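You operate a simulated robot arm through the tools that you are given. There is no shell and no other tool. Be economical: measure what you need, move in short steps, check, and stop when the job is done.

You are at the controls of a simulated two-armed robot. One attempt, no reset.

JOB
Put the steel wheel on the end of the wooden table away from the jig. Take the red wheel on the bench top and put it away on the end of the bench by the small grey shelf. Put the green label corner piece on the middle shelf of the low rack. Turn the zero knob to +3. Put the red cap on top of the black hose coil. Fetch the buckle from the steel table top and set it on the white job card there. Close the blue table drawer. Put the fuse carton on the tray of the green shaker away on the second shelf from the top from the bottom of the blue rack. The order is free. Set down upright: green label corner piece, fuse carton.

Only the result counts: the job must be done as asked and must still hold three seconds after the hand-in. Knocking over, shifting, dropping, spilling or breaking anything else fails it. Lids that push on must go on centred and level and be pressed home; caps that screw on are set level and turned clockwise until they are tight.

ROBOT AND FRAMES
Two 7-joint arms with four-finger grippers on one trunk, on a base that drives. Base frame: it is fixed to the floor where the robot stands at the start and does not move with it; the origin is under the middle of the robot, x ahead of it, y to its left, z up; the surface under the hand at the start is at about z = 880. Units: mm, degrees, N and s.
The left shoulder is at the start at [40, 181, 1204], the right one opposite. With the tool pointing down near the work surface each hand reaches from about 320 to 840 mm from the robot's upright axis, wherever it stands, measured 20 degrees to its own side. Places, roughly: black hose coil (10x10x9 cm) [-4400, -4700, 200]; blue table drawer [-5500, 1300, 700]; buckle (5x5x2 cm) [-3000, 1600, 800]; end of the bench by the small grey shelf [600, -2200, 900]; end of the wooden table away from the jig [-900, -200, 800]; fuse carton [-6000, 1500, 1000]; green label corner piece (5x5x6 cm) [600, -1900, 900]; job card [-3000, 1500, 750]; middle shelf of the low rack [-400, 1500, 600]; red cap (6x6x4 cm) [-1400, -1500, 800]; red wheel (6x6x4 cm) [700, -1600, 900]; second shelf from the top of the blue rack [-1200, 1500, 1100]; steel wheel (6x6x4 cm) [700, 200, 900]; zero knob [400, -2300, 900]. Payload 3.67 kg a hand.
The tool frame of a hand sits at the grasp point between the pads (the TCP): z along the fingers, y along the line on which they close. The tips reach 28 mm beyond it. The gripper opens to 112 mm. The gripper's body begins 73 mm behind the TCP.
Orientation is told as [roll, pitch, yaw] about the base's x, y, z axes, in that order, counted from this pose: with the fingers straight down and closing along the base's y, the tool's x points along the base's -x, its y along +y and its z along -z.

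CONTROLS
- The arms move only by the tool drive_tool. It takes "left_motion", "right_motion" or both (then of equal length, played together; a hand with none holds still); each is a list of rows, each an object (a shift or turn left out is 0, a gripper value left out holds the last) with "dp": the shift along the base's x, y, z in mm, a list of three; "turn": the turn, a rotation vector about the base's x, y, z in degrees, a list of three; "claw": the finger opening in mm, from 0 to 112. In form: [{"dp": [x, y, z], "turn": [ax, ay, az], "claw": claw}, ...]. A call has 1 to 8 rows; each row is the pose to reach, as a shift and turn from the pose commanded when the call began. Each row takes 0.2 s and may step no farther than 50 mm and 8.6 degrees from the row before; otherwise, or with a gripper value out of range, the whole call is refused. Where a pose cannot be reached the arm comes as near as it can. A force on the tool above 40 N (or 10 N above the force at the start of the call, whichever is more), or a blocked arm, ends the call early, and 0.2 s more pass. The fingers move at their own pace and stop on an object; they squeeze with about 26 N. The grip force told is the motor's: it shows also when the fingers shut on nothing. Time passes only in rows, and 0.2 s behind the last, so rows that repeat a pose let the fingers close. The reply holds the time, the measured pose of the TCP, the force on the tool along the base axes, the opening and the grip force, in the units named above and with some noise, with the torque about the TCP (base axes, N m) and any sound that the robot's microphone picked up.
- Cameras (640 x 400 px; columns grow to the right, rows downward): "scene" is now at [27.4, 80.9, 1418.7]; the picture's right is [1.00, -0.10, -0.00], its down [-0.07, -0.70, -0.71] and it looks along [0.07, 0.71, -0.70] (base axes); focal length 214 px, centre (320, 200). "left" rides on the left gripper at [60, 18, -104] in its tool frame; the picture's right is [-0.29, 0.96, 0.00], its down [-0.80, -0.24, -0.55] and it looks along [-0.53, -0.16, 0.83] (tool axes); focal length 234 px, centre (320, 200). "right" rides on the right gripper at [60, -18, -104] in its tool frame; the picture's right is [0.29, 0.96, 0.00], its down [-0.80, 0.24, -0.55] and it looks along [-0.53, 0.16, 0.83] (tool axes); focal length 234 px, centre (320, 200).
- grab_frame(camera): a new picture of that camera. It takes no simulated time.
- lift_body(by): slides the trunk up (or, below 0, down) by that many mm; the arms and the scene camera ride with it, the base frame stays. It gives what a move gives, with no picture.
- base_move(legs): drives the robot by 1 to 6 legs, each [ahead, left, turn to the left] in mm, mm and degrees, along the robot's own axes; the way and the turn of a leg run together, so that a leg with both is an arc; at most 1500 mm and 180 degrees a leg. The arms and the cameras ride along, it lands a little off, and it stops where it bumps. It gives what a move gives.
- aim_head(pan, tilt): turns the head with the scene camera to pan (to the left, within 86 degrees either way) and tilt (down, from -29 to 69), counted from straight ahead of the robot. It gives what a move gives.
- probe_pixels(camera, pixels): for up to 12 pixels [column, row] of the newest picture of that camera ("zoom" is the newest enlarged one), the place [x, y, z] in the base frame of the surface seen there, good to about 3 mm. It takes no simulated time.
- zoom(camera, box): a new picture of the part [left, top, right, bottom] of that camera's present view, enlarged. It takes no simulated time.
- hand_in(): hands the job in; it is judged then, once.

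Work in short steps. Measure before you move; look again where a grasp or a placing could have gone wrong, and mend it. You have 138 turns and 180 pictures in all, those below and enlarged ones among them. Open the grippers and draw the arms clear of the work before you hand the job in, unless the task says otherwise.

The tools are called by a JSON object that holds its "name" and its "arguments". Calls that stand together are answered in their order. drive_tool: Moves the arms, as the interface text tells. Its arguments: {"type":"object","properties":{"left_motion":{"type":"array"},"right_motion":{"type":"array"}},"required":[]} The other tools are called the same way: lift_body (by) slides the trunk up or down; base_move (legs) drives the base; aim_head (pan, tilt) turns the head that bears the scene camera; grab_frame (camera) takes a picture; probe_pixels (camera, pixels) gives the place of the surface under pixels of a picture; zoom (camera, box) takes an enlarged picture of a part of a camera's view; hand_in () hands the job in.

At the start:

```text
t: 0.0
left_tool_pos: [378.4, 567.2, 1106.1]
left_tcp_rot: [0.0, 0.0, 0.0]
left_ft_force: [0.6, -0.1, 0.5]
left_ft_torque: [-0.02, 0.01, -0.05]
left_opening: 111.9
left_grasp_force: 0.0
right_tool_pos: [424.0, 67.7, 1176.0]
right_tcp_rot: [-0.1, 0.0, 0.0]
right_ft_force: [-0.5, 0.4, 0.1]
right_ft_torque: [0.04, -0.02, -0.03]
right_opening: 112.0
right_grasp_force: 0.0
trunk travel left (down, up): [-325.0, 189.0]
robot x, y, heading: [-1.5, 1.4, 0.2]
head pan, tilt: [84.5, 44.8]
```

scene: 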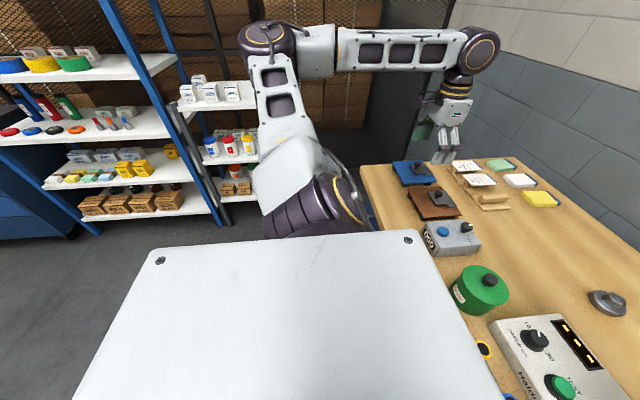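
right: 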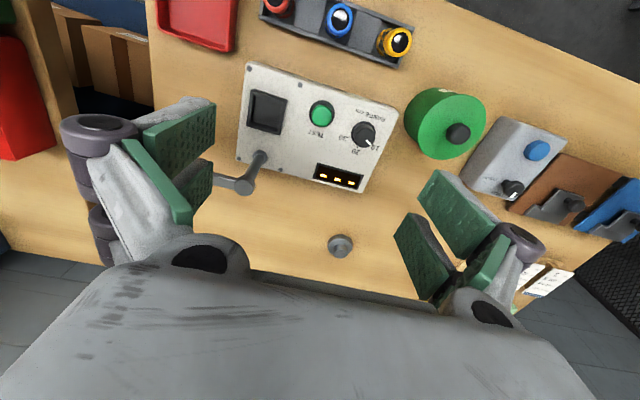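
left: 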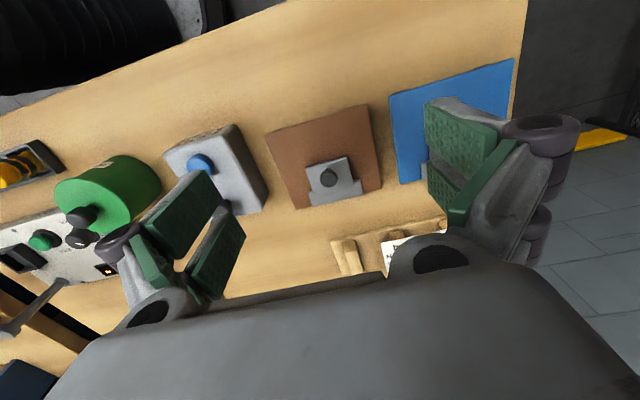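

The right picture shows a grey wheel-like thing at (340,245), and the scene at (607,302). I aim the head ahead and probe those pixels.

{"name": "probe_pixels", "arguments": {"camera": "right", "pixels": [[340, 245], [341, 236], [325, 248], [356, 250], [310, 260], [245, 185]]}}

{"name": "aim_head", "arguments": {"pan": 0, "tilt": 45}}

{"name": "grab_frame", "arguments": {"camera": "scene"}}

```text
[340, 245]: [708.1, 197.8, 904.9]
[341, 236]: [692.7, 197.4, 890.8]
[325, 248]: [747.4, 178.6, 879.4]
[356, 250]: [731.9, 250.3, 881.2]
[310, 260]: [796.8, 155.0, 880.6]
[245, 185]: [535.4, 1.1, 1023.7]
```

```text
t: 1.6
left_tool_pos: [378.7, 567.3, 1106.3]
left_tcp_rot: [0.1, -0.1, 0.1]
left_ft_force: [-0.4, 0.0, -1.1]
left_ft_torque: [0.01, 0.01, 0.01]
left_opening: 111.8
left_grasp_force: 0.1
right_tool_pos: [423.4, 67.1, 1176.6]
right_tcp_rot: [-0.1, 0.0, 0.0]
right_ft_force: [-0.4, 0.5, -0.3]
right_ft_torque: [-0.02, 0.03, 0.01]
right_opening: 111.9
right_grasp_force: 0.1
trunk travel left (down, up): [-325.0, 189.0]
robot x, y, heading: [1.9, -2.1, -0.1]
head pan, tilt: [0.0, 45.0]
```

```text
176 pictures are left
```

scene: 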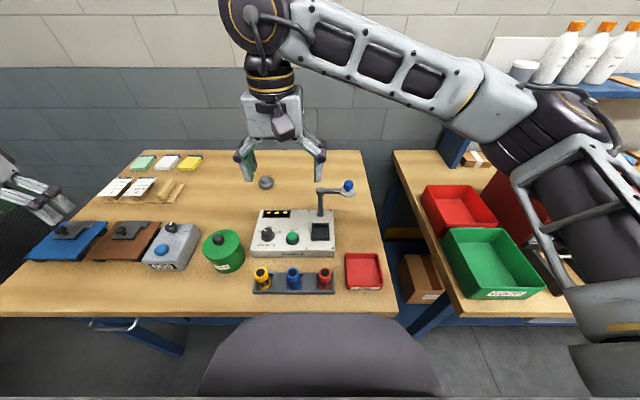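

The steel wheel is at scene (266,182), near the right gripper. I zoom on it for shape.

{"name": "zoom", "arguments": {"camera": "scene", "box": [226, 155, 306, 205]}}

{"name": "probe_pixels", "arguments": {"camera": "zoom", "pixels": [[320, 210], [320, 170], [270, 220], [375, 220], [320, 250], [320, 290]]}}

```text
8.00 times, centred on (266, 180) of scene
```

zoom: 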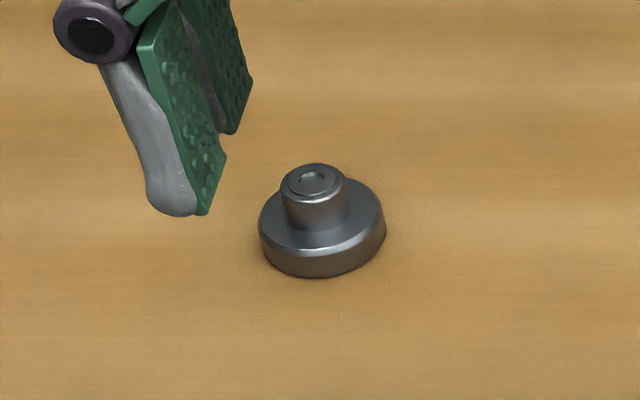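

```text
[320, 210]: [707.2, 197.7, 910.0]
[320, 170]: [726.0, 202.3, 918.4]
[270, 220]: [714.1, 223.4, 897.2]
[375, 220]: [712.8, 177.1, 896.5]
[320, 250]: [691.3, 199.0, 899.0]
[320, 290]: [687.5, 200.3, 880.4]
```

The wheel has a 58 mm flange (z 880–897) centred near (717,200) and a hub to 918. I drive left 150 mm so the right hand reaches it easily.

{"name": "base_move", "arguments": {"legs": [[0, 150, 0]]}}

```text
t: 3.0
left_tool_pos: [378.3, 715.2, 1106.4]
left_tcp_rot: [0.1, 0.0, -0.1]
left_ft_force: [0.3, 0.3, 0.3]
left_ft_torque: [0.01, -0.04, 0.0]
left_opening: 111.9
left_grasp_force: 0.1
right_tool_pos: [423.0, 213.8, 1176.3]
right_tcp_rot: [0.0, 0.1, -0.2]
right_ft_force: [-0.2, -0.1, 0.0]
right_ft_torque: [-0.01, 0.0, -0.03]
right_opening: 111.9
right_grasp_force: 0.0
trunk travel left (down, up): [-325.0, 189.0]
robot x, y, heading: [0.2, 148.5, -0.2]
head pan, tilt: [0.0, 45.0]
```

The right hand is at (423,214,1176); I move it above the wheel at (717,200,~1000).

{"name": "drive_tool", "arguments": {"right_motion": [{"dp": [40, -2, -20]}, {"dp": [85, -4, -40]}, {"dp": [130, -6, -60]}, {"dp": [175, -8, -80]}, {"dp": [218, -10, -104]}, {"dp": [258, -12, -132]}, {"dp": [294, -14, -165]}, {"dp": [294, -14, -176]}]}}

{"name": "grab_frame", "arguments": {"camera": "right"}}

```text
t: 4.8
left_tool_pos: [379.2, 714.7, 1106.8]
left_tcp_rot: [0.1, -0.1, -0.1]
left_ft_force: [0.4, 0.0, 1.6]
left_ft_torque: [0.01, -0.01, -0.01]
left_opening: 112.0
left_grasp_force: 0.1
right_tool_pos: [718.9, 199.3, 998.5]
right_tcp_rot: [0.0, 0.1, 0.0]
right_ft_force: [0.1, 0.5, -0.8]
right_ft_torque: [0.05, 0.03, 0.0]
right_opening: 112.0
right_grasp_force: 0.1
trunk travel left (down, up): [-325.0, 189.0]
robot x, y, heading: [-2.1, 144.7, 0.2]
head pan, tilt: [0.0, 45.0]
```

```text
174 pictures are left
```

right: 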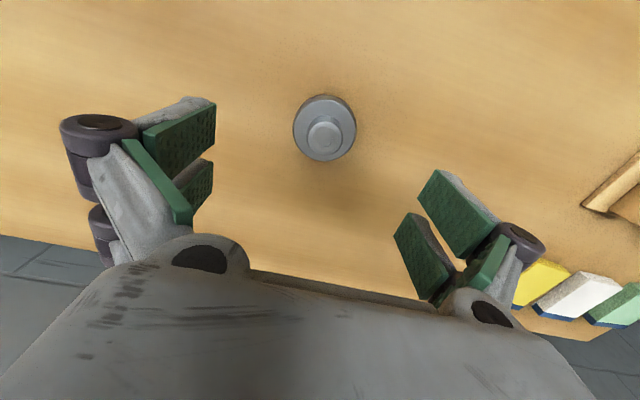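

The wheel is at (325,128); I probe its rim to check the centre, and descend to z≈911.

{"name": "probe_pixels", "arguments": {"camera": "right", "pixels": [[325, 133], [296, 128], [353, 128], [325, 98], [325, 156]]}}

{"name": "drive_tool", "arguments": {"right_motion": [{"dp": [-2, 0, -40]}, {"dp": [-2, 0, -75]}, {"dp": [-2, 0, -87]}, {"dp": [-2, 0, -87], "claw": 40}, {"dp": [-2, 0, -87], "claw": 40}, {"dp": [-2, 0, -87], "claw": 40}]}}

```text
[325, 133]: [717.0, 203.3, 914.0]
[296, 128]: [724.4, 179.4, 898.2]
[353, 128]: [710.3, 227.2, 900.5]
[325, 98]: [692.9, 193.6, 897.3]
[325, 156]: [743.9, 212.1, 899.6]
```

```text
t: 6.2
left_tool_pos: [379.2, 715.5, 1106.1]
left_tcp_rot: [0.1, 0.0, -0.1]
left_ft_force: [-0.5, -0.5, -1.3]
left_ft_torque: [-0.01, 0.0, 0.01]
left_opening: 112.4
left_grasp_force: 0.0
right_tool_pos: [716.8, 201.5, 913.9]
right_tcp_rot: [0.0, -0.1, -0.1]
right_ft_force: [-0.2, 1.2, 0.8]
right_ft_torque: [0.11, -0.01, -0.03]
right_opening: 57.0
right_grasp_force: 25.6
trunk travel left (down, up): [-325.0, 189.0]
robot x, y, heading: [1.0, 147.6, 0.1]
head pan, tilt: [0.0, 45.0]
```

Grip holds at 57 mm. I lift and draw the hand back toward the body.

{"name": "drive_tool", "arguments": {"right_motion": [{"dp": [0, 0, 45]}, {"dp": [0, 0, 94]}, {"dp": [-40, -4, 120]}, {"dp": [-85, -12, 140]}, {"dp": [-130, -30, 155]}, {"dp": [-175, -50, 170]}, {"dp": [-220, -70, 185]}, {"dp": [-262, -90, 200]}]}}

{"name": "aim_head", "arguments": {"pan": -86, "tilt": 35}}

{"name": "grab_frame", "arguments": {"camera": "scene"}}

```text
refused: row 5 steps farther than a row can; nothing moved
```

```text
t: 7.8
left_tool_pos: [378.8, 715.0, 1106.4]
left_tcp_rot: [0.0, 0.0, -0.1]
left_ft_force: [0.9, 0.5, -0.2]
left_ft_torque: [0.0, 0.04, -0.03]
left_opening: 111.7
left_grasp_force: 0.0
right_tool_pos: [716.7, 201.0, 914.0]
right_tcp_rot: [0.0, 0.0, 0.0]
right_ft_force: [0.1, 1.9, -0.4]
right_ft_torque: [0.1, -0.09, 0.01]
right_opening: 56.9
right_grasp_force: 26.8
trunk travel left (down, up): [-325.0, 189.0]
robot x, y, heading: [1.4, 149.8, -0.0]
head pan, tilt: [-85.9, 35.0]
```

```text
173 pictures are left
```

scene: 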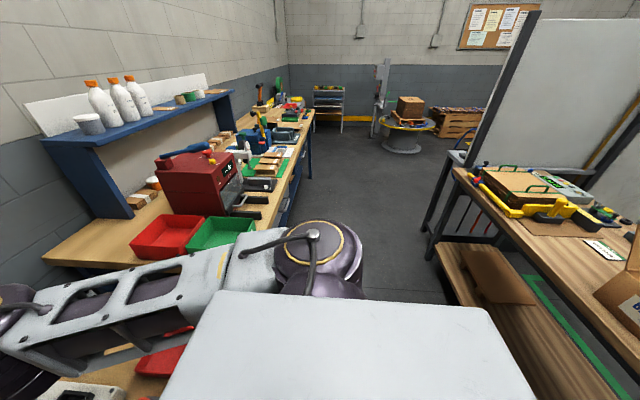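

The right part shows a wooden table with a jig at (540,195). I redo the lift with smaller steps.

{"name": "drive_tool", "arguments": {"right_motion": [{"dp": [0, 0, 45]}, {"dp": [0, 0, 90]}, {"dp": [-35, -4, 120]}, {"dp": [-78, -12, 140]}, {"dp": [-120, -25, 155]}, {"dp": [-162, -40, 170]}, {"dp": [-204, -56, 185]}, {"dp": [-246, -72, 198]}]}}

{"name": "base_move", "arguments": {"legs": [[0, 0, 90]]}}

{"name": "aim_head", "arguments": {"pan": 75, "tilt": 35}}

{"name": "grab_frame", "arguments": {"camera": "scene"}}

```text
t: 9.6
left_tool_pos: [377.9, 714.7, 1106.0]
left_tcp_rot: [0.2, -0.2, 0.0]
left_ft_force: [0.3, 0.8, 0.6]
left_ft_torque: [0.03, 0.01, 0.01]
left_opening: 112.2
left_grasp_force: 0.1
right_tool_pos: [469.4, 128.4, 1111.9]
right_tcp_rot: [0.0, -0.1, -0.2]
right_ft_force: [0.1, 0.2, -2.8]
right_ft_torque: [0.0, -0.02, 0.02]
right_opening: 57.1
right_grasp_force: 26.0
trunk travel left (down, up): [-325.0, 189.0]
robot x, y, heading: [-2.9, 150.8, 0.1]
head pan, tilt: [-85.9, 35.0]
```

```text
t: 14.2
left_tool_pos: [-571.0, 519.5, 1104.9]
left_tcp_rot: [0.0, 0.0, 90.7]
left_ft_force: [-0.6, -0.2, -0.4]
left_ft_torque: [0.02, -0.04, 0.01]
left_opening: 111.8
left_grasp_force: 0.1
right_tool_pos: [15.2, 618.1, 1111.2]
right_tcp_rot: [0.1, 0.0, 90.7]
right_ft_force: [0.0, -0.2, -2.9]
right_ft_torque: [-0.03, 0.04, -0.05]
right_opening: 57.5
right_grasp_force: 25.9
trunk travel left (down, up): [-325.0, 189.0]
robot x, y, heading: [3.2, 147.8, 90.6]
head pan, tilt: [-85.9, 35.0]
```

```text
t: 16.7
left_tool_pos: [-571.4, 519.8, 1106.8]
left_tcp_rot: [0.0, 0.0, 90.6]
left_ft_force: [1.0, -0.3, 0.3]
left_ft_torque: [0.0, 0.02, -0.01]
left_opening: 111.8
left_grasp_force: 0.0
right_tool_pos: [12.9, 617.7, 1110.8]
right_tcp_rot: [0.0, 0.0, 90.6]
right_ft_force: [0.2, 0.4, -2.5]
right_ft_torque: [0.0, 0.0, -0.01]
right_opening: 57.2
right_grasp_force: 26.1
trunk travel left (down, up): [-325.0, 189.0]
robot x, y, heading: [-4.2, 145.0, 90.9]
head pan, tilt: [75.0, 35.0]
```

```text
172 pictures are left
```

scene: 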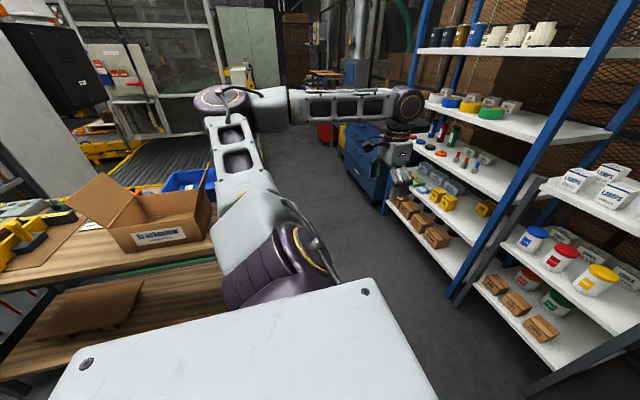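

The wooden table is at the left; I probe its surface, its end and the box.

{"name": "probe_pixels", "arguments": {"camera": "scene", "pixels": [[215, 245], [205, 250], [60, 290], [100, 255], [120, 265], [60, 245], [155, 240], [20, 240], [70, 215], [180, 185], [150, 265], [210, 170]]}}

{"name": "zoom", "arguments": {"camera": "scene", "box": [0, 130, 240, 280]}}

```text
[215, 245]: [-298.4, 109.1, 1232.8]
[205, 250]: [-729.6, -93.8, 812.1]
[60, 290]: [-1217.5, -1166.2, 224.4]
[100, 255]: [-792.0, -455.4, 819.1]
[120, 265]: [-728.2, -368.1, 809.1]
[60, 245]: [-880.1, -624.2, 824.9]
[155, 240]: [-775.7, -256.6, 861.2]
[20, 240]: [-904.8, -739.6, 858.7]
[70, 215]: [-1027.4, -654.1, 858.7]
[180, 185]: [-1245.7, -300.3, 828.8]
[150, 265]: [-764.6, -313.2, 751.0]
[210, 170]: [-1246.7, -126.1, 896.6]
```

```text
2.67 times, centred on (120, 205) of scene
```

zoom: 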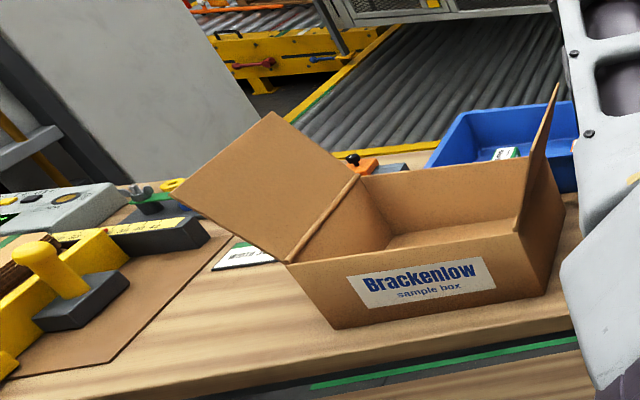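

I turn to face the table (−x) and look.

{"name": "base_move", "arguments": {"legs": [[0, 0, 89]]}}

{"name": "aim_head", "arguments": {"pan": 5, "tilt": 40}}

{"name": "grab_frame", "arguments": {"camera": "scene"}}

```text
t: 21.3
left_tool_pos: [-383.2, -415.1, 1106.6]
left_tcp_rot: [0.0, 0.0, 179.5]
left_ft_force: [0.1, -0.1, -0.9]
left_ft_torque: [-0.01, 0.01, 0.01]
left_opening: 111.9
left_grasp_force: 0.1
right_tool_pos: [-469.9, 171.4, 1111.6]
right_tcp_rot: [0.0, 0.0, 179.4]
right_ft_force: [-1.2, -0.2, -2.6]
right_ft_torque: [-0.01, -0.02, 0.01]
right_opening: 57.2
right_grasp_force: 26.1
trunk travel left (down, up): [-325.0, 189.0]
robot x, y, heading: [-2.0, 150.2, 179.8]
head pan, tilt: [75.0, 35.0]
```

```text
t: 22.7
left_tool_pos: [-382.3, -416.5, 1106.7]
left_tcp_rot: [0.1, 0.1, 179.6]
left_ft_force: [-0.2, 0.9, 0.0]
left_ft_torque: [0.01, 0.01, 0.02]
left_opening: 112.1
left_grasp_force: 0.0
right_tool_pos: [-471.3, 170.3, 1111.3]
right_tcp_rot: [0.0, 0.1, 179.5]
right_ft_force: [-0.6, 0.5, -2.6]
right_ft_torque: [0.02, 0.01, -0.01]
right_opening: 57.2
right_grasp_force: 25.8
trunk travel left (down, up): [-325.0, 189.0]
robot x, y, heading: [3.3, 146.9, 179.4]
head pan, tilt: [5.0, 40.0]
```

```text
170 pictures are left
```

scene: 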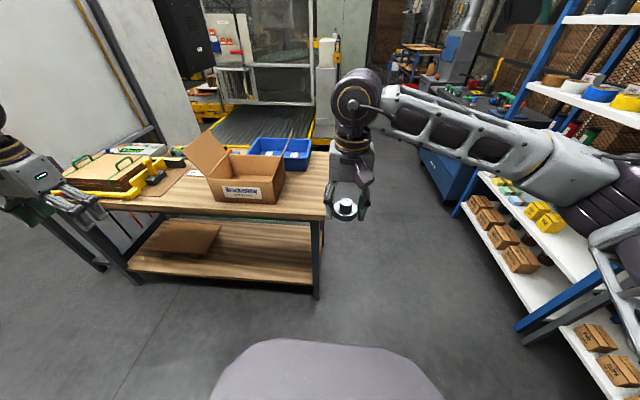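

The free end is at about (300–325,160–212). I probe it.

{"name": "probe_pixels", "arguments": {"camera": "scene", "pixels": [[300, 210], [325, 215], [318, 200], [300, 195], [318, 175], [300, 180], [285, 200], [318, 155], [285, 180], [270, 205]]}}

```text
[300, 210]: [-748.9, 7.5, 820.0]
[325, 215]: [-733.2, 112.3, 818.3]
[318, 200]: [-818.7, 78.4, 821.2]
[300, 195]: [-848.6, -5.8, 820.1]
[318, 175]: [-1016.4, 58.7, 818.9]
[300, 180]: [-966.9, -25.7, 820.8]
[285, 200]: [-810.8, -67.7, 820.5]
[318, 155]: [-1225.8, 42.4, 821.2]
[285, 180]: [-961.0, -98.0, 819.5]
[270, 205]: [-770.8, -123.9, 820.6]
```

The table top is z=820 with its end at y≈115. I drive 220 ahead and 200 left so that (−870,5) is in reach of the right hand.

{"name": "base_move", "arguments": {"legs": [[220, 200, 0]]}}

{"name": "grab_frame", "arguments": {"camera": "scene"}}

```text
t: 24.7
left_tool_pos: [-602.7, -613.7, 1106.2]
left_tcp_rot: [0.0, -0.1, 179.5]
left_ft_force: [-0.3, -0.4, -0.6]
left_ft_torque: [-0.03, -0.04, -0.01]
left_opening: 112.0
left_grasp_force: 0.1
right_tool_pos: [-690.7, -26.4, 1112.1]
right_tcp_rot: [0.0, 0.0, 179.4]
right_ft_force: [0.7, 0.2, -2.6]
right_ft_torque: [0.0, -0.04, 0.03]
right_opening: 57.1
right_grasp_force: 26.4
trunk travel left (down, up): [-325.0, 189.0]
robot x, y, heading: [-219.5, -49.6, 179.5]
head pan, tilt: [5.0, 40.0]
```

```text
169 pictures are left
```

scene: 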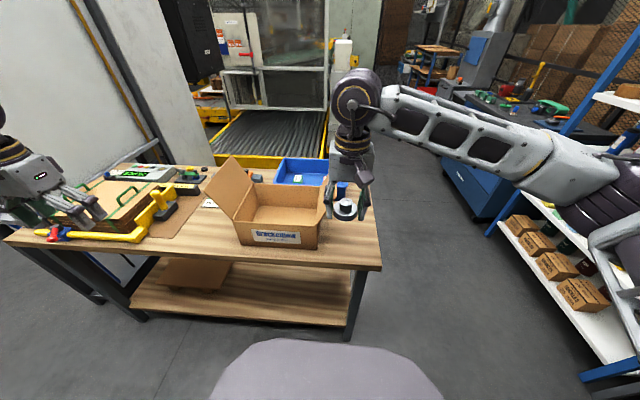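

A blue thing shows at (340,185) behind the hand; I probe it and the free space.

{"name": "zoom", "arguments": {"camera": "scene", "box": [260, 140, 420, 270]}}

{"name": "probe_pixels", "arguments": {"camera": "scene", "pixels": [[341, 187], [350, 188], [328, 185], [320, 235], [322, 215], [328, 225], [345, 230], [365, 225], [372, 245], [375, 215]]}}

```text
3.08 times, centred on (340, 205) of scene
```

zoom: 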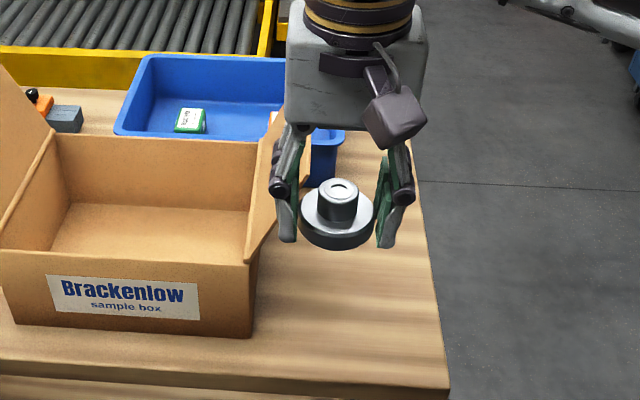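

```text
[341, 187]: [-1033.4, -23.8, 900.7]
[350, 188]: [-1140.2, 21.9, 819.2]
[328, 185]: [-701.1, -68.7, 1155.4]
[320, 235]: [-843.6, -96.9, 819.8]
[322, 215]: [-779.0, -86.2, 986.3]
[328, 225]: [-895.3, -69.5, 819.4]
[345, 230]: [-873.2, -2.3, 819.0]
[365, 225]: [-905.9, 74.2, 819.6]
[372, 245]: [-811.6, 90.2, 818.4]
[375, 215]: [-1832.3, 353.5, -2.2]
```

The spot (−850,25) is clear of the box flap (y<−65) and the blue tray (x<−1030). I move there, down to z≈860.

{"name": "drive_tool", "arguments": {"right_motion": [{"dp": [-30, 30, -15]}, {"dp": [-65, 50, -40]}, {"dp": [-105, 51, -65]}, {"dp": [-145, 51, -90]}, {"dp": [-160, 51, -135]}, {"dp": [-160, 51, -180]}, {"dp": [-160, 51, -225]}, {"dp": [-160, 51, -248]}]}}

{"name": "zoom", "arguments": {"camera": "scene", "box": [260, 140, 420, 270]}}

```text
t: 26.5
left_tool_pos: [-604.6, -613.6, 1105.4]
left_tcp_rot: [0.1, 0.0, 179.3]
left_ft_force: [-0.1, -0.3, 0.1]
left_ft_torque: [0.0, 0.0, 0.01]
left_opening: 111.9
left_grasp_force: 0.2
right_tool_pos: [-850.9, 24.4, 862.0]
right_tcp_rot: [0.0, -0.1, 179.4]
right_ft_force: [0.2, -0.2, -2.3]
right_ft_torque: [0.0, -0.01, 0.0]
right_opening: 57.2
right_grasp_force: 26.4
trunk travel left (down, up): [-325.0, 189.0]
robot x, y, heading: [-223.3, -48.1, 179.6]
head pan, tilt: [5.0, 40.0]
```

```text
3.08 times, centred on (340, 205) of scene
```

zoom: 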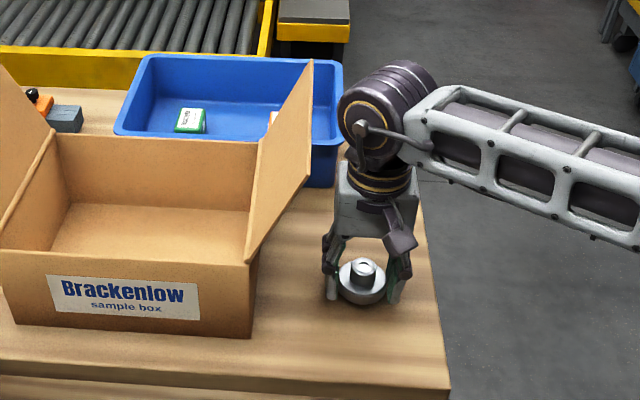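

The wheel hangs about 8 mm over the table. I lower, open, and rise.

{"name": "drive_tool", "arguments": {"right_motion": [{"dp": [0, 0, -5]}, {"dp": [0, 0, -8]}, {"dp": [0, 0, -8], "claw": 80}, {"dp": [0, 0, -8], "claw": 80}, {"dp": [0, 0, 35], "claw": 80}, {"dp": [0, 0, 85]}, {"dp": [0, 0, 130]}, {"dp": [0, 0, 175]}]}}

{"name": "zoom", "arguments": {"camera": "scene", "box": [260, 140, 420, 270]}}

```text
t: 28.3
left_tool_pos: [-603.1, -614.3, 1106.0]
left_tcp_rot: [0.0, 0.0, 179.5]
left_ft_force: [0.5, 0.9, -0.6]
left_ft_torque: [0.0, 0.0, 0.02]
left_opening: 111.9
left_grasp_force: 0.1
right_tool_pos: [-849.1, 24.2, 1037.8]
right_tcp_rot: [0.1, 0.0, 179.5]
right_ft_force: [0.2, -0.7, -0.2]
right_ft_torque: [0.01, 0.0, -0.01]
right_opening: 80.0
right_grasp_force: 0.0
trunk travel left (down, up): [-325.0, 189.0]
robot x, y, heading: [-218.5, -51.4, 179.5]
head pan, tilt: [5.0, 40.0]
```

```text
3.08 times, centred on (340, 205) of scene
```

zoom: 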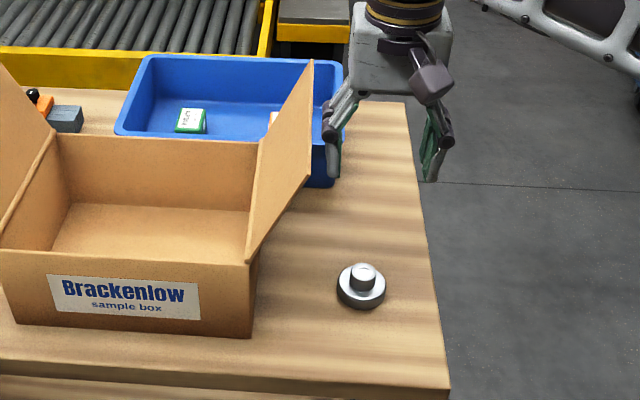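

Steel wheel stands. I pull both hands in closer to the body before driving.

{"name": "drive_tool", "arguments": {"left_motion": [{"dp": [0, 45, 0]}, {"dp": [0, 90, 10]}, {"dp": [0, 135, 20]}, {"dp": [0, 180, 30]}, {"dp": [0, 220, 40]}, {"dp": [0, 240, 50]}], "right_motion": [{"dp": [35, 15, 20]}, {"dp": [75, 30, 40]}, {"dp": [115, 50, 60]}, {"dp": [155, 70, 80]}, {"dp": [195, 90, 100]}, {"dp": [230, 110, 120]}]}}

{"name": "base_move", "arguments": {"legs": [[-60, 0, 0], [0, 0, 90], [1500, 0, 0]]}}

{"name": "aim_head", "arguments": {"pan": 80, "tilt": 35}}

{"name": "grab_frame", "arguments": {"camera": "scene"}}

```text
t: 29.9
left_tool_pos: [-592.6, -373.0, 1114.8]
left_tcp_rot: [0.1, 6.9, 179.5]
left_ft_force: [-0.2, -0.7, -0.9]
left_ft_torque: [0.03, 0.05, 0.02]
left_opening: 111.7
left_grasp_force: 0.1
right_tool_pos: [-619.5, 133.5, 1158.8]
right_tcp_rot: [0.0, 0.0, 179.5]
right_ft_force: [-0.3, -0.3, 0.4]
right_ft_torque: [0.0, 0.0, -0.02]
right_opening: 80.1
right_grasp_force: 0.1
trunk travel left (down, up): [-325.0, 189.0]
robot x, y, heading: [-221.3, -47.1, 179.5]
head pan, tilt: [5.0, 40.0]
stopped in row 6 (left hand): the arm was blocked; the commanded pose is now the measured one
```

```text
t: 37.6
left_tool_pos: [168.3, -736.4, 1119.3]
left_tcp_rot: [1.1, 6.6, -87.4]
left_ft_force: [0.1, -0.6, 0.4]
left_ft_torque: [0.03, -0.01, 0.02]
left_opening: 111.9
left_grasp_force: 0.1
right_tool_pos: [-342.7, -783.8, 1161.1]
right_tcp_rot: [0.5, -0.5, -88.4]
right_ft_force: [-0.5, -0.3, -0.3]
right_ft_torque: [0.05, 0.0, 0.01]
right_opening: 80.0
right_grasp_force: 0.1
trunk travel left (down, up): [-325.0, 189.0]
robot x, y, heading: [-162.3, -390.0, -88.2]
head pan, tilt: [5.0, 40.0]
stopped in leg 3: the robot was blocked; the commanded pose is now the measured one
```

```text
t: 39.1
left_tool_pos: [169.1, -735.4, 1122.0]
left_tcp_rot: [1.0, 6.3, -87.7]
left_ft_force: [-0.7, 0.5, 0.4]
left_ft_torque: [0.03, -0.02, 0.02]
left_opening: 112.1
left_grasp_force: 0.1
right_tool_pos: [-342.6, -778.5, 1163.4]
right_tcp_rot: [0.4, -0.9, -88.7]
right_ft_force: [-0.3, 0.1, 0.5]
right_ft_torque: [0.01, -0.01, -0.01]
right_opening: 80.0
right_grasp_force: 0.1
trunk travel left (down, up): [-325.0, 189.0]
robot x, y, heading: [-163.7, -389.7, -88.7]
head pan, tilt: [80.0, 35.0]
```

```text
165 pictures are left
```

scene: 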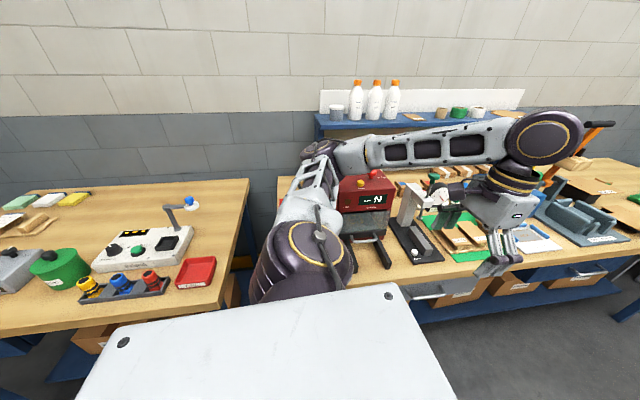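

The drive was blocked at y≈−390. I probe around and look to the other side.

{"name": "probe_pixels", "arguments": {"camera": "scene", "pixels": [[280, 205], [400, 290], [388, 292], [362, 195], [372, 238], [385, 262], [418, 255], [330, 250], [235, 290], [485, 268], [365, 175], [540, 130]]}}

{"name": "aim_head", "arguments": {"pan": -60, "tilt": 45}}

{"name": "grab_frame", "arguments": {"camera": "scene"}}

{"name": "aim_head", "arguments": {"pan": 10, "tilt": 50}}

{"name": "grab_frame", "arguments": {"camera": "scene"}}

```text
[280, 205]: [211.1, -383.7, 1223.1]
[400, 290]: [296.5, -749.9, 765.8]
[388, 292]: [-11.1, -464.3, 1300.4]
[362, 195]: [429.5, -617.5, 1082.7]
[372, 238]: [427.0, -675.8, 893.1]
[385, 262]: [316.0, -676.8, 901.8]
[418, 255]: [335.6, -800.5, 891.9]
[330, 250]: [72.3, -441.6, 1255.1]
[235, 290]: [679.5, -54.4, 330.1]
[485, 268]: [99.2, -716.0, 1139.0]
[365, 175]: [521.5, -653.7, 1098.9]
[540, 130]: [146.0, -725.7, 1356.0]
```

```text
t: 41.3
left_tool_pos: [169.4, -735.5, 1121.4]
left_tcp_rot: [0.9, 6.3, -87.6]
left_ft_force: [0.2, 0.5, 0.2]
left_ft_torque: [0.01, 0.01, -0.01]
left_opening: 112.2
left_grasp_force: 0.0
right_tool_pos: [-341.1, -780.0, 1163.7]
right_tcp_rot: [0.4, -0.9, -88.6]
right_ft_force: [0.1, 0.1, 0.2]
right_ft_torque: [0.0, -0.01, -0.02]
right_opening: 80.0
right_grasp_force: 0.1
trunk travel left (down, up): [-325.0, 189.0]
robot x, y, heading: [-160.5, -388.6, -88.5]
head pan, tilt: [-60.0, 45.0]
```

```text
164 pictures are left
```

scene: 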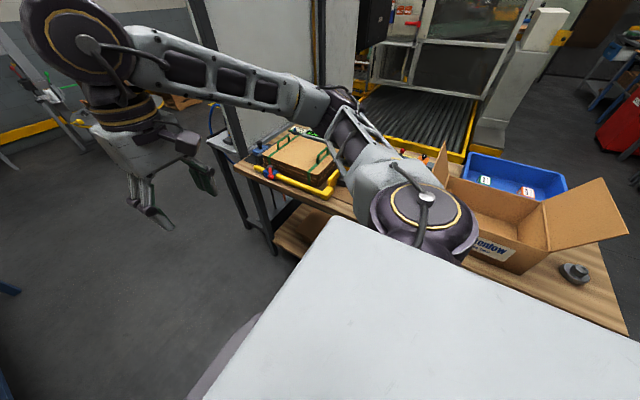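

```text
t: 42.7
left_tool_pos: [169.8, -734.5, 1121.8]
left_tcp_rot: [1.1, 6.4, -87.5]
left_ft_force: [0.8, -0.4, 0.0]
left_ft_torque: [0.02, 0.0, 0.01]
left_opening: 112.1
left_grasp_force: 0.0
right_tool_pos: [-341.2, -780.1, 1163.6]
right_tcp_rot: [0.3, -0.9, -88.5]
right_ft_force: [0.2, -1.2, 0.2]
right_ft_torque: [0.02, 0.01, 0.02]
right_opening: 80.2
right_grasp_force: 0.1
trunk travel left (down, up): [-325.0, 189.0]
robot x, y, heading: [-162.3, -387.7, -88.2]
head pan, tilt: [10.0, 50.0]
```

```text
163 pictures are left
```

scene: 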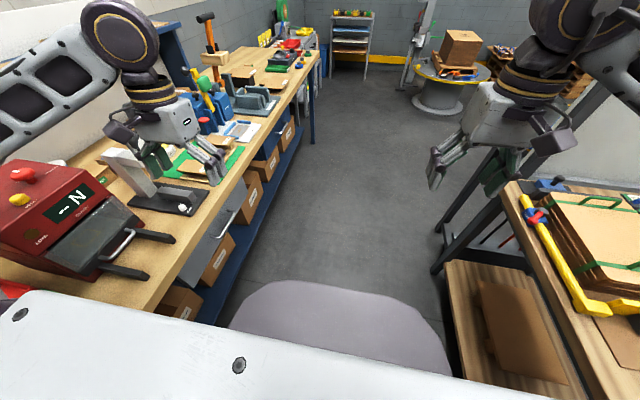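

Probably the right arm touches the whiteboard frame at (560,130), or the base its foot at (437,268). I probe both.

{"name": "probe_pixels", "arguments": {"camera": "scene", "pixels": [[438, 268], [445, 200], [490, 180], [440, 250], [130, 330], [150, 300], [290, 110], [545, 100], [570, 150], [230, 320], [460, 300], [155, 268]]}}

{"name": "zoom", "arguments": {"camera": "scene", "box": [400, 0, 640, 150]}}

```text
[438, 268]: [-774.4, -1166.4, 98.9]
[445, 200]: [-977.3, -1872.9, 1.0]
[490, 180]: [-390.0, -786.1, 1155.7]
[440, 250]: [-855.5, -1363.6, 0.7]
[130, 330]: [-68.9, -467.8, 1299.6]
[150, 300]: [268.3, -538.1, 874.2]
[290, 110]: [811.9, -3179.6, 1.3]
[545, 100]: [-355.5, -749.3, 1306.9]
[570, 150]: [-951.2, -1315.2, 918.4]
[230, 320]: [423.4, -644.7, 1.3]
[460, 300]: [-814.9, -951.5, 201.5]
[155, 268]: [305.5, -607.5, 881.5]
```

```text
2.67 times, centred on (520, 75) of scene
```

zoom: 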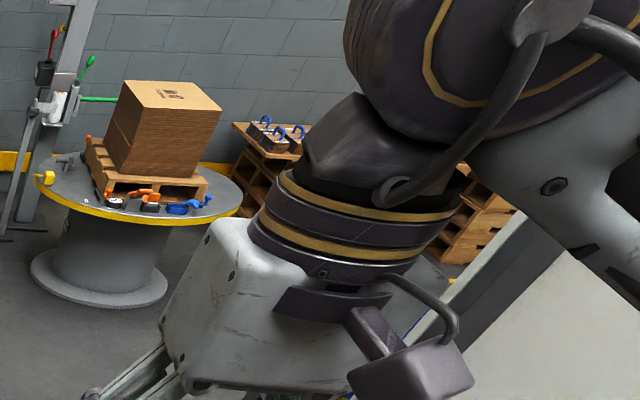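

The left elbow close to the red machine is the likely block. I back off, shift 150 mm to the right and go on.

{"name": "base_move", "arguments": {"legs": [[-60, 0, -1.5], [0, -140, 0], [700, 0, 0]]}}

{"name": "grab_frame", "arguments": {"camera": "scene"}}

```text
t: 47.7
left_tool_pos: [21.9, -1338.4, 1114.0]
left_tcp_rot: [0.2, 7.0, -90.5]
left_ft_force: [-0.5, 0.6, -0.4]
left_ft_torque: [0.02, -0.01, 0.01]
left_opening: 112.2
left_grasp_force: 0.0
right_tool_pos: [-491.4, -1358.4, 1158.1]
right_tcp_rot: [-0.4, 0.4, -91.7]
right_ft_force: [-0.3, 0.0, 0.6]
right_ft_torque: [0.04, -0.01, 0.01]
right_opening: 80.0
right_grasp_force: 0.1
trunk travel left (down, up): [-325.0, 189.0]
robot x, y, heading: [-307.0, -964.7, -91.1]
head pan, tilt: [10.0, 50.0]
stopped in leg 3: the robot was blocked; the commanded pose is now the measured one
```

```text
161 pictures are left
```

scene: 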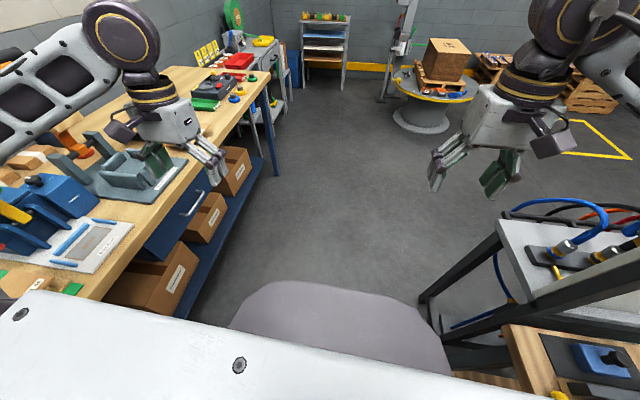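

Now the foot at (425,298) on the right blocks. I shift 130 mm left and go on.

{"name": "base_move", "arguments": {"legs": [[-40, 0, 1], [0, 130, 0], [740, 0, 0]]}}

{"name": "aim_head", "arguments": {"pan": 75, "tilt": 40}}

{"name": "grab_frame", "arguments": {"camera": "scene"}}

```text
t: 53.2
left_tool_pos: [152.7, -2029.9, 1113.8]
left_tcp_rot: [0.5, 7.3, -89.6]
left_ft_force: [-0.2, -0.5, 0.2]
left_ft_torque: [0.01, 0.03, -0.01]
left_opening: 112.2
left_grasp_force: 0.1
right_tool_pos: [-361.9, -2060.3, 1155.1]
right_tcp_rot: [-0.1, 0.6, -90.6]
right_ft_force: [0.6, 0.2, -0.1]
right_ft_torque: [0.0, 0.01, -0.02]
right_opening: 80.0
right_grasp_force: 0.0
trunk travel left (down, up): [-325.0, 189.0]
robot x, y, heading: [-175.4, -1660.0, -89.9]
head pan, tilt: [10.0, 50.0]
```

```text
t: 54.6
left_tool_pos: [153.0, -2031.8, 1112.9]
left_tcp_rot: [0.6, 7.3, -89.6]
left_ft_force: [-0.6, 0.2, 0.2]
left_ft_torque: [-0.03, 0.01, 0.02]
left_opening: 111.8
left_grasp_force: 0.0
right_tool_pos: [-361.3, -2060.9, 1155.1]
right_tcp_rot: [-0.2, 0.6, -90.6]
right_ft_force: [-0.4, -0.3, -0.3]
right_ft_torque: [0.02, -0.04, -0.04]
right_opening: 80.1
right_grasp_force: 0.1
trunk travel left (down, up): [-325.0, 189.0]
robot x, y, heading: [-173.7, -1658.8, -90.2]
head pan, tilt: [75.0, 40.0]
```

```text
160 pictures are left
```

scene: 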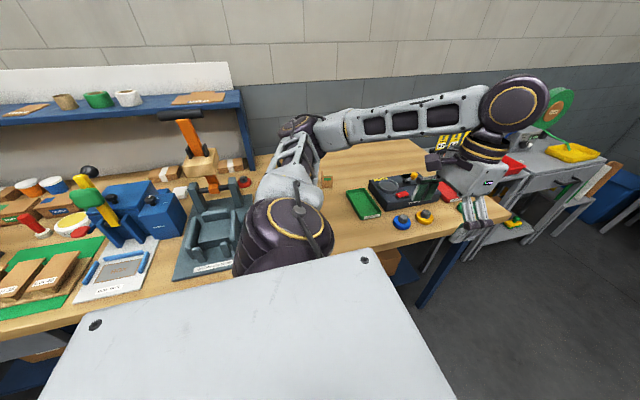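

I turn to face the bench (+x) and look.

{"name": "base_move", "arguments": {"legs": [[0, 0, 90], [0, -200, 0]]}}

{"name": "aim_head", "arguments": {"pan": 0, "tilt": 40}}

{"name": "grab_frame", "arguments": {"camera": "scene"}}

```text
t: 60.3
left_tool_pos: [196.9, -1540.9, 1113.2]
left_tcp_rot: [0.5, 7.4, -1.0]
left_ft_force: [0.5, -0.4, 0.5]
left_ft_torque: [0.04, -0.02, 0.03]
left_opening: 112.1
left_grasp_force: 0.0
right_tool_pos: [212.2, -2054.5, 1154.6]
right_tcp_rot: [0.0, 0.6, -2.2]
right_ft_force: [-0.2, -0.7, 0.3]
right_ft_torque: [0.02, 0.03, 0.0]
right_opening: 80.0
right_grasp_force: 0.1
trunk travel left (down, up): [-325.0, 189.0]
robot x, y, heading: [-180.6, -1858.5, -1.2]
head pan, tilt: [75.0, 40.0]
```

```text
t: 61.8
left_tool_pos: [197.4, -1540.2, 1112.5]
left_tcp_rot: [0.4, 7.3, -0.9]
left_ft_force: [0.4, -0.2, 0.3]
left_ft_torque: [0.0, 0.01, 0.03]
left_opening: 112.0
left_grasp_force: 0.1
right_tool_pos: [213.0, -2054.4, 1155.1]
right_tcp_rot: [-0.1, 0.7, -1.9]
right_ft_force: [0.6, -0.1, -0.4]
right_ft_torque: [-0.01, 0.03, -0.02]
right_opening: 80.0
right_grasp_force: 0.1
trunk travel left (down, up): [-325.0, 189.0]
robot x, y, heading: [-181.2, -1866.5, -1.5]
head pan, tilt: [0.0, 40.0]
```

```text
159 pictures are left
```

scene: 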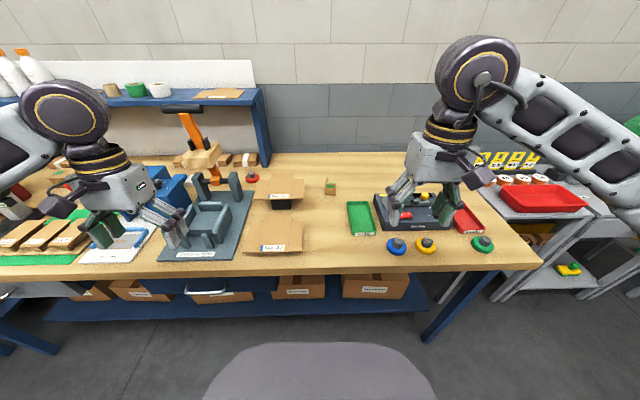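

The red wheel is at (252,177), the corner piece at (330,185), the knob group near (400–480,243). I zoom on both parts.

{"name": "zoom", "arguments": {"camera": "scene", "box": [240, 160, 360, 235]}}

{"name": "probe_pixels", "arguments": {"camera": "zoom", "pixels": [[65, 70], [65, 95], [65, 118], [30, 95], [98, 95], [480, 130], [450, 130], [505, 130], [480, 180], [480, 95], [65, 140]]}}

{"name": "zoom", "arguments": {"camera": "scene", "box": [340, 150, 600, 313]}}

```text
5.33 times, centred on (300, 198) of scene
```

zoom: 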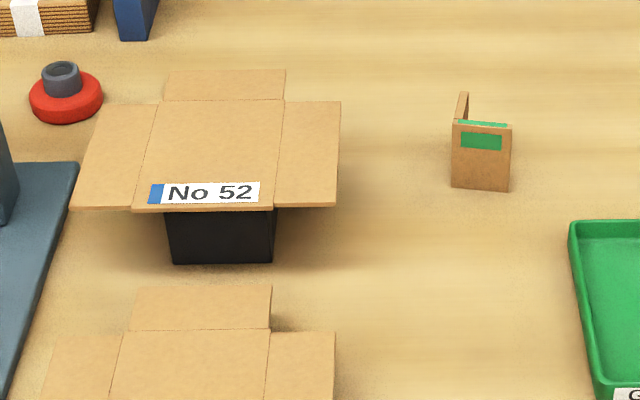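

```text
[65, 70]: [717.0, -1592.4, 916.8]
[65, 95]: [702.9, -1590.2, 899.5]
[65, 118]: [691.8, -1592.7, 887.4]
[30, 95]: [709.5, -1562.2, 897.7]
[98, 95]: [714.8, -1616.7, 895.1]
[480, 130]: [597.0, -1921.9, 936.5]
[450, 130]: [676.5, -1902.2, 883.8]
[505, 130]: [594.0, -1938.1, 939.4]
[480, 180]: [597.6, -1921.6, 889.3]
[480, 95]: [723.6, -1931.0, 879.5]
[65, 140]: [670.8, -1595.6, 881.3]
```

```text
2.45 times, centred on (470, 232) of scene
```

zoom: 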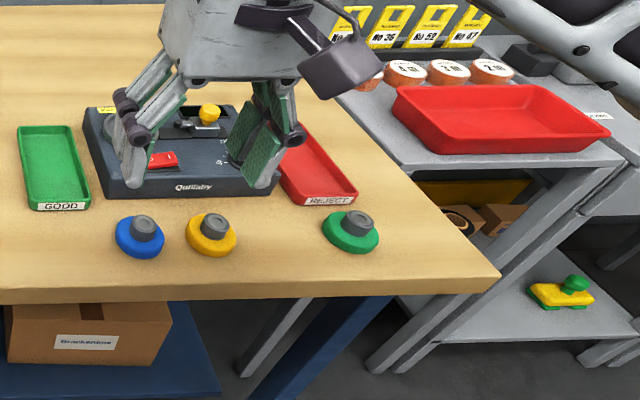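

I probe the box flaps near the red wheel, the bench edge, the console and the far end.

{"name": "probe_pixels", "arguments": {"camera": "zoom", "pixels": [[208, 110], [190, 140], [180, 187], [240, 150], [60, 285], [430, 250], [310, 190], [135, 215], [205, 218], [345, 215], [330, 150], [400, 260]]}}

{"name": "zoom", "arguments": {"camera": "scene", "box": [180, 130, 340, 230]}}

{"name": "probe_pixels", "arguments": {"camera": "zoom", "pixels": [[310, 225], [295, 245], [370, 190], [440, 195], [360, 145], [300, 120], [275, 110], [210, 180], [240, 225], [265, 245], [365, 270], [130, 90]]}}

```text
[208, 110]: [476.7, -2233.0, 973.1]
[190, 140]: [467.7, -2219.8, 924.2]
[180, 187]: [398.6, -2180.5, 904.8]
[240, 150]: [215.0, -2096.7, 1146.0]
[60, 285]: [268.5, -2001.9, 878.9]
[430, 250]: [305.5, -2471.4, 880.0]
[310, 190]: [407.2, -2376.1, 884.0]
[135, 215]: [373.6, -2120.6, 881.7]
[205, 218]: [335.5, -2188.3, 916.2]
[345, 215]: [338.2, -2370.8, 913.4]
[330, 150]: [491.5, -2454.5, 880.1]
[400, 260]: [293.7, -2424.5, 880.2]
```

```text
4.00 times, centred on (260, 180) of scene
```

zoom: 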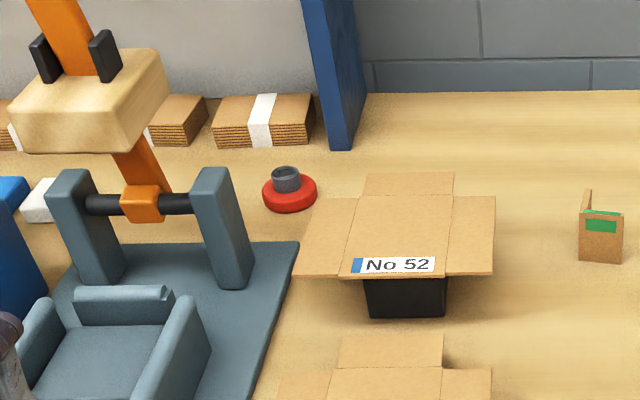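

```text
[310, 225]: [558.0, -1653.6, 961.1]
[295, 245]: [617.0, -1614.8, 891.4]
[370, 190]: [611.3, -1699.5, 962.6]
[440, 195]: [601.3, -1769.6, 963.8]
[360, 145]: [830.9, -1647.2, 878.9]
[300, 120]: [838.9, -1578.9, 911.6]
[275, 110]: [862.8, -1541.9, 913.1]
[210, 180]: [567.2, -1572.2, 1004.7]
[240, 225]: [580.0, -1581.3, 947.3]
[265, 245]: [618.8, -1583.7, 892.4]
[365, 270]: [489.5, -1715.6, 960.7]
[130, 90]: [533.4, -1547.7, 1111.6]
```

The red wheel is 100 mm behind the flaps (z 961). I check heights of the tall fixtures on the left before shifting left with raised hands.

{"name": "probe_pixels", "arguments": {"camera": "scene", "pixels": [[185, 118], [175, 108], [200, 155], [200, 98], [250, 92], [175, 180], [60, 162], [75, 180], [28, 190], [260, 100]]}}

{"name": "drive_tool", "arguments": {"left_motion": [{"dp": [0, 10, 40]}, {"dp": [0, 20, 80]}, {"dp": [0, 25, 110]}]}}

```text
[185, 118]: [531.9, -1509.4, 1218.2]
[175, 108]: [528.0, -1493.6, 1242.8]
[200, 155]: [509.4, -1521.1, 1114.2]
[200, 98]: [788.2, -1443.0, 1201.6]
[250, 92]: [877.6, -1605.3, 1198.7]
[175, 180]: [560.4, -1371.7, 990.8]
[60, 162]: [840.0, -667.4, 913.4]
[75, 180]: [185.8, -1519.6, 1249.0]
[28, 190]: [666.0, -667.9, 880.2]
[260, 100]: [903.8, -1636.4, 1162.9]
```

```text
t: 62.8
left_tool_pos: [176.2, -1529.6, 1077.8]
left_tcp_rot: [-2.9, 31.9, -4.6]
left_ft_force: [-0.2, 0.2, 0.1]
left_ft_torque: [0.0, -0.04, 0.01]
left_opening: 112.0
left_grasp_force: 0.0
right_tool_pos: [212.5, -2054.5, 1155.5]
right_tcp_rot: [-0.1, 0.5, -2.0]
right_ft_force: [0.0, 1.1, 0.4]
right_ft_torque: [0.04, -0.02, 0.02]
right_opening: 80.2
right_grasp_force: 0.0
trunk travel left (down, up): [-325.0, 189.0]
robot x, y, heading: [-182.6, -1863.1, -1.6]
head pan, tilt: [0.0, 40.0]
stopped in row 3 (left hand): the arm was blocked; the commanded pose is now the measured one
```

The left arm ran into its joint limits and tilted 32°. I move it back outward to its comfortable starting place and level it.

{"name": "drive_tool", "arguments": {"left_motion": [{"dp": [5, 35, 6], "turn": [0.5, -5.4, 0.5]}, {"dp": [10, 70, 12], "turn": [1, -10.8, 1]}, {"dp": [14, 105, 18], "turn": [1.5, -16, 1.5]}, {"dp": [18, 140, 24], "turn": [2, -21.4, 2]}, {"dp": [22, 175, 28], "turn": [2.5, -26.6, 2.5]}, {"dp": [24, 205, 30], "turn": [2.9, -31.9, 3]}]}}

```text
t: 64.2
left_tool_pos: [206.1, -1338.7, 1098.5]
left_tcp_rot: [-3.6, -2.3, -1.2]
left_ft_force: [-1.5, 1.5, 1.9]
left_ft_torque: [-0.14, -0.09, 0.01]
left_opening: 112.0
left_grasp_force: 0.0
left hand out of reach, approached as far as the arm can: row 3, 4
right_tool_pos: [212.6, -2054.0, 1155.7]
right_tcp_rot: [-0.2, 0.7, -2.1]
right_ft_force: [0.9, -0.2, -0.5]
right_ft_torque: [0.0, 0.0, 0.0]
right_opening: 80.1
right_grasp_force: 0.0
trunk travel left (down, up): [-325.0, 189.0]
robot x, y, heading: [-185.1, -1862.9, -1.6]
head pan, tilt: [0.0, 40.0]
```

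Left hand is level again. I shift the base 300 mm left, then 165 ahead.

{"name": "base_move", "arguments": {"legs": [[0, 300, 1.6], [165, 0, 0]]}}

{"name": "grab_frame", "arguments": {"camera": "scene"}}

```text
t: 67.4
left_tool_pos: [354.2, -1017.0, 1109.5]
left_tcp_rot: [1.4, 0.2, 1.3]
left_ft_force: [0.4, -0.3, 0.0]
left_ft_torque: [0.0, -0.01, -0.02]
left_opening: 112.0
left_grasp_force: 0.1
right_tool_pos: [387.8, -1744.6, 1154.1]
right_tcp_rot: [-0.1, 0.7, -0.5]
right_ft_force: [0.4, -0.3, 0.0]
right_ft_torque: [-0.02, 0.01, 0.02]
right_opening: 79.8
right_grasp_force: 0.1
trunk travel left (down, up): [-325.0, 189.0]
robot x, y, heading: [-11.4, -1563.3, 0.0]
head pan, tilt: [0.0, 40.0]
```

```text
155 pictures are left
```

scene: 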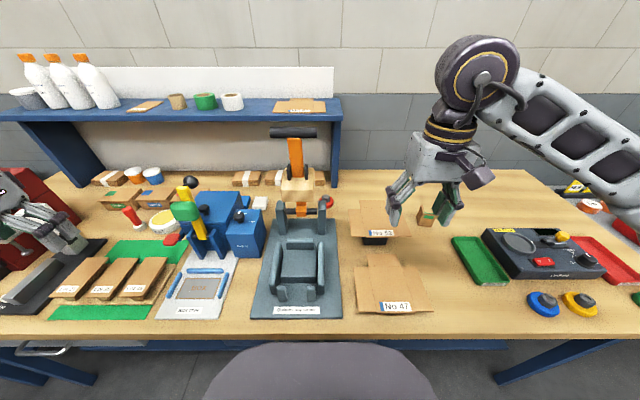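

The red wheel shows at (328,203). I probe the shelf's front edge near its right end, since the wrist must stay clear.

{"name": "probe_pixels", "arguments": {"camera": "scene", "pixels": [[300, 121], [325, 121], [338, 119], [335, 150], [335, 180], [328, 203], [325, 206], [270, 132], [318, 132], [340, 103]]}}

{"name": "drive_tool", "arguments": {"right_motion": [{"dp": [40, 20, -5]}, {"dp": [80, 40, -10]}, {"dp": [120, 60, -20]}, {"dp": [160, 80, -30]}, {"dp": [200, 95, -40]}, {"dp": [240, 110, -50]}]}}

{"name": "grab_frame", "arguments": {"camera": "right"}}

```text
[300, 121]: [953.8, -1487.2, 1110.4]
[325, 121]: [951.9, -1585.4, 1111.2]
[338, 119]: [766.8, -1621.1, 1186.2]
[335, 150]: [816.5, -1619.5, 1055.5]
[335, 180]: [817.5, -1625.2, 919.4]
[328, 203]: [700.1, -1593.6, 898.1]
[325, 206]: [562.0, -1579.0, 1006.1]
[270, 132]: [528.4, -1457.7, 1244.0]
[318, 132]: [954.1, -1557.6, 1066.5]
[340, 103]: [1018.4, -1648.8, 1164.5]
```

```text
t: 68.8
left_tool_pos: [356.5, -1015.7, 1109.1]
left_tcp_rot: [1.3, 0.3, 1.3]
left_ft_force: [-0.6, -0.3, -0.7]
left_ft_torque: [-0.1, 0.02, -0.02]
left_opening: 111.8
left_grasp_force: 0.1
right_tool_pos: [630.6, -1632.9, 1105.1]
right_tcp_rot: [-0.2, 0.7, -0.5]
right_ft_force: [0.1, -0.2, -1.0]
right_ft_torque: [0.02, 0.03, -0.02]
right_opening: 79.9
right_grasp_force: 0.0
trunk travel left (down, up): [-325.0, 189.0]
robot x, y, heading: [-16.1, -1562.7, -0.2]
head pan, tilt: [0.0, 40.0]
```

```text
154 pictures are left
```

right: 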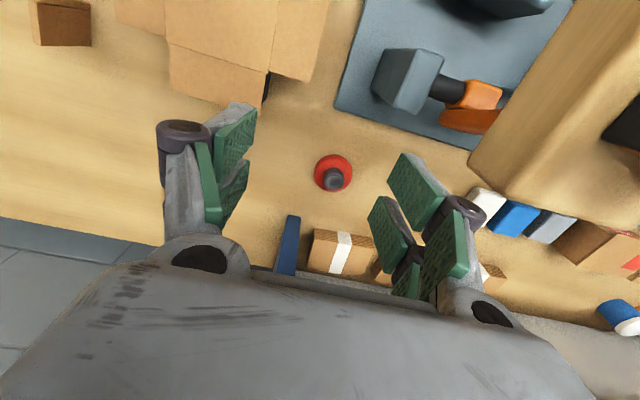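

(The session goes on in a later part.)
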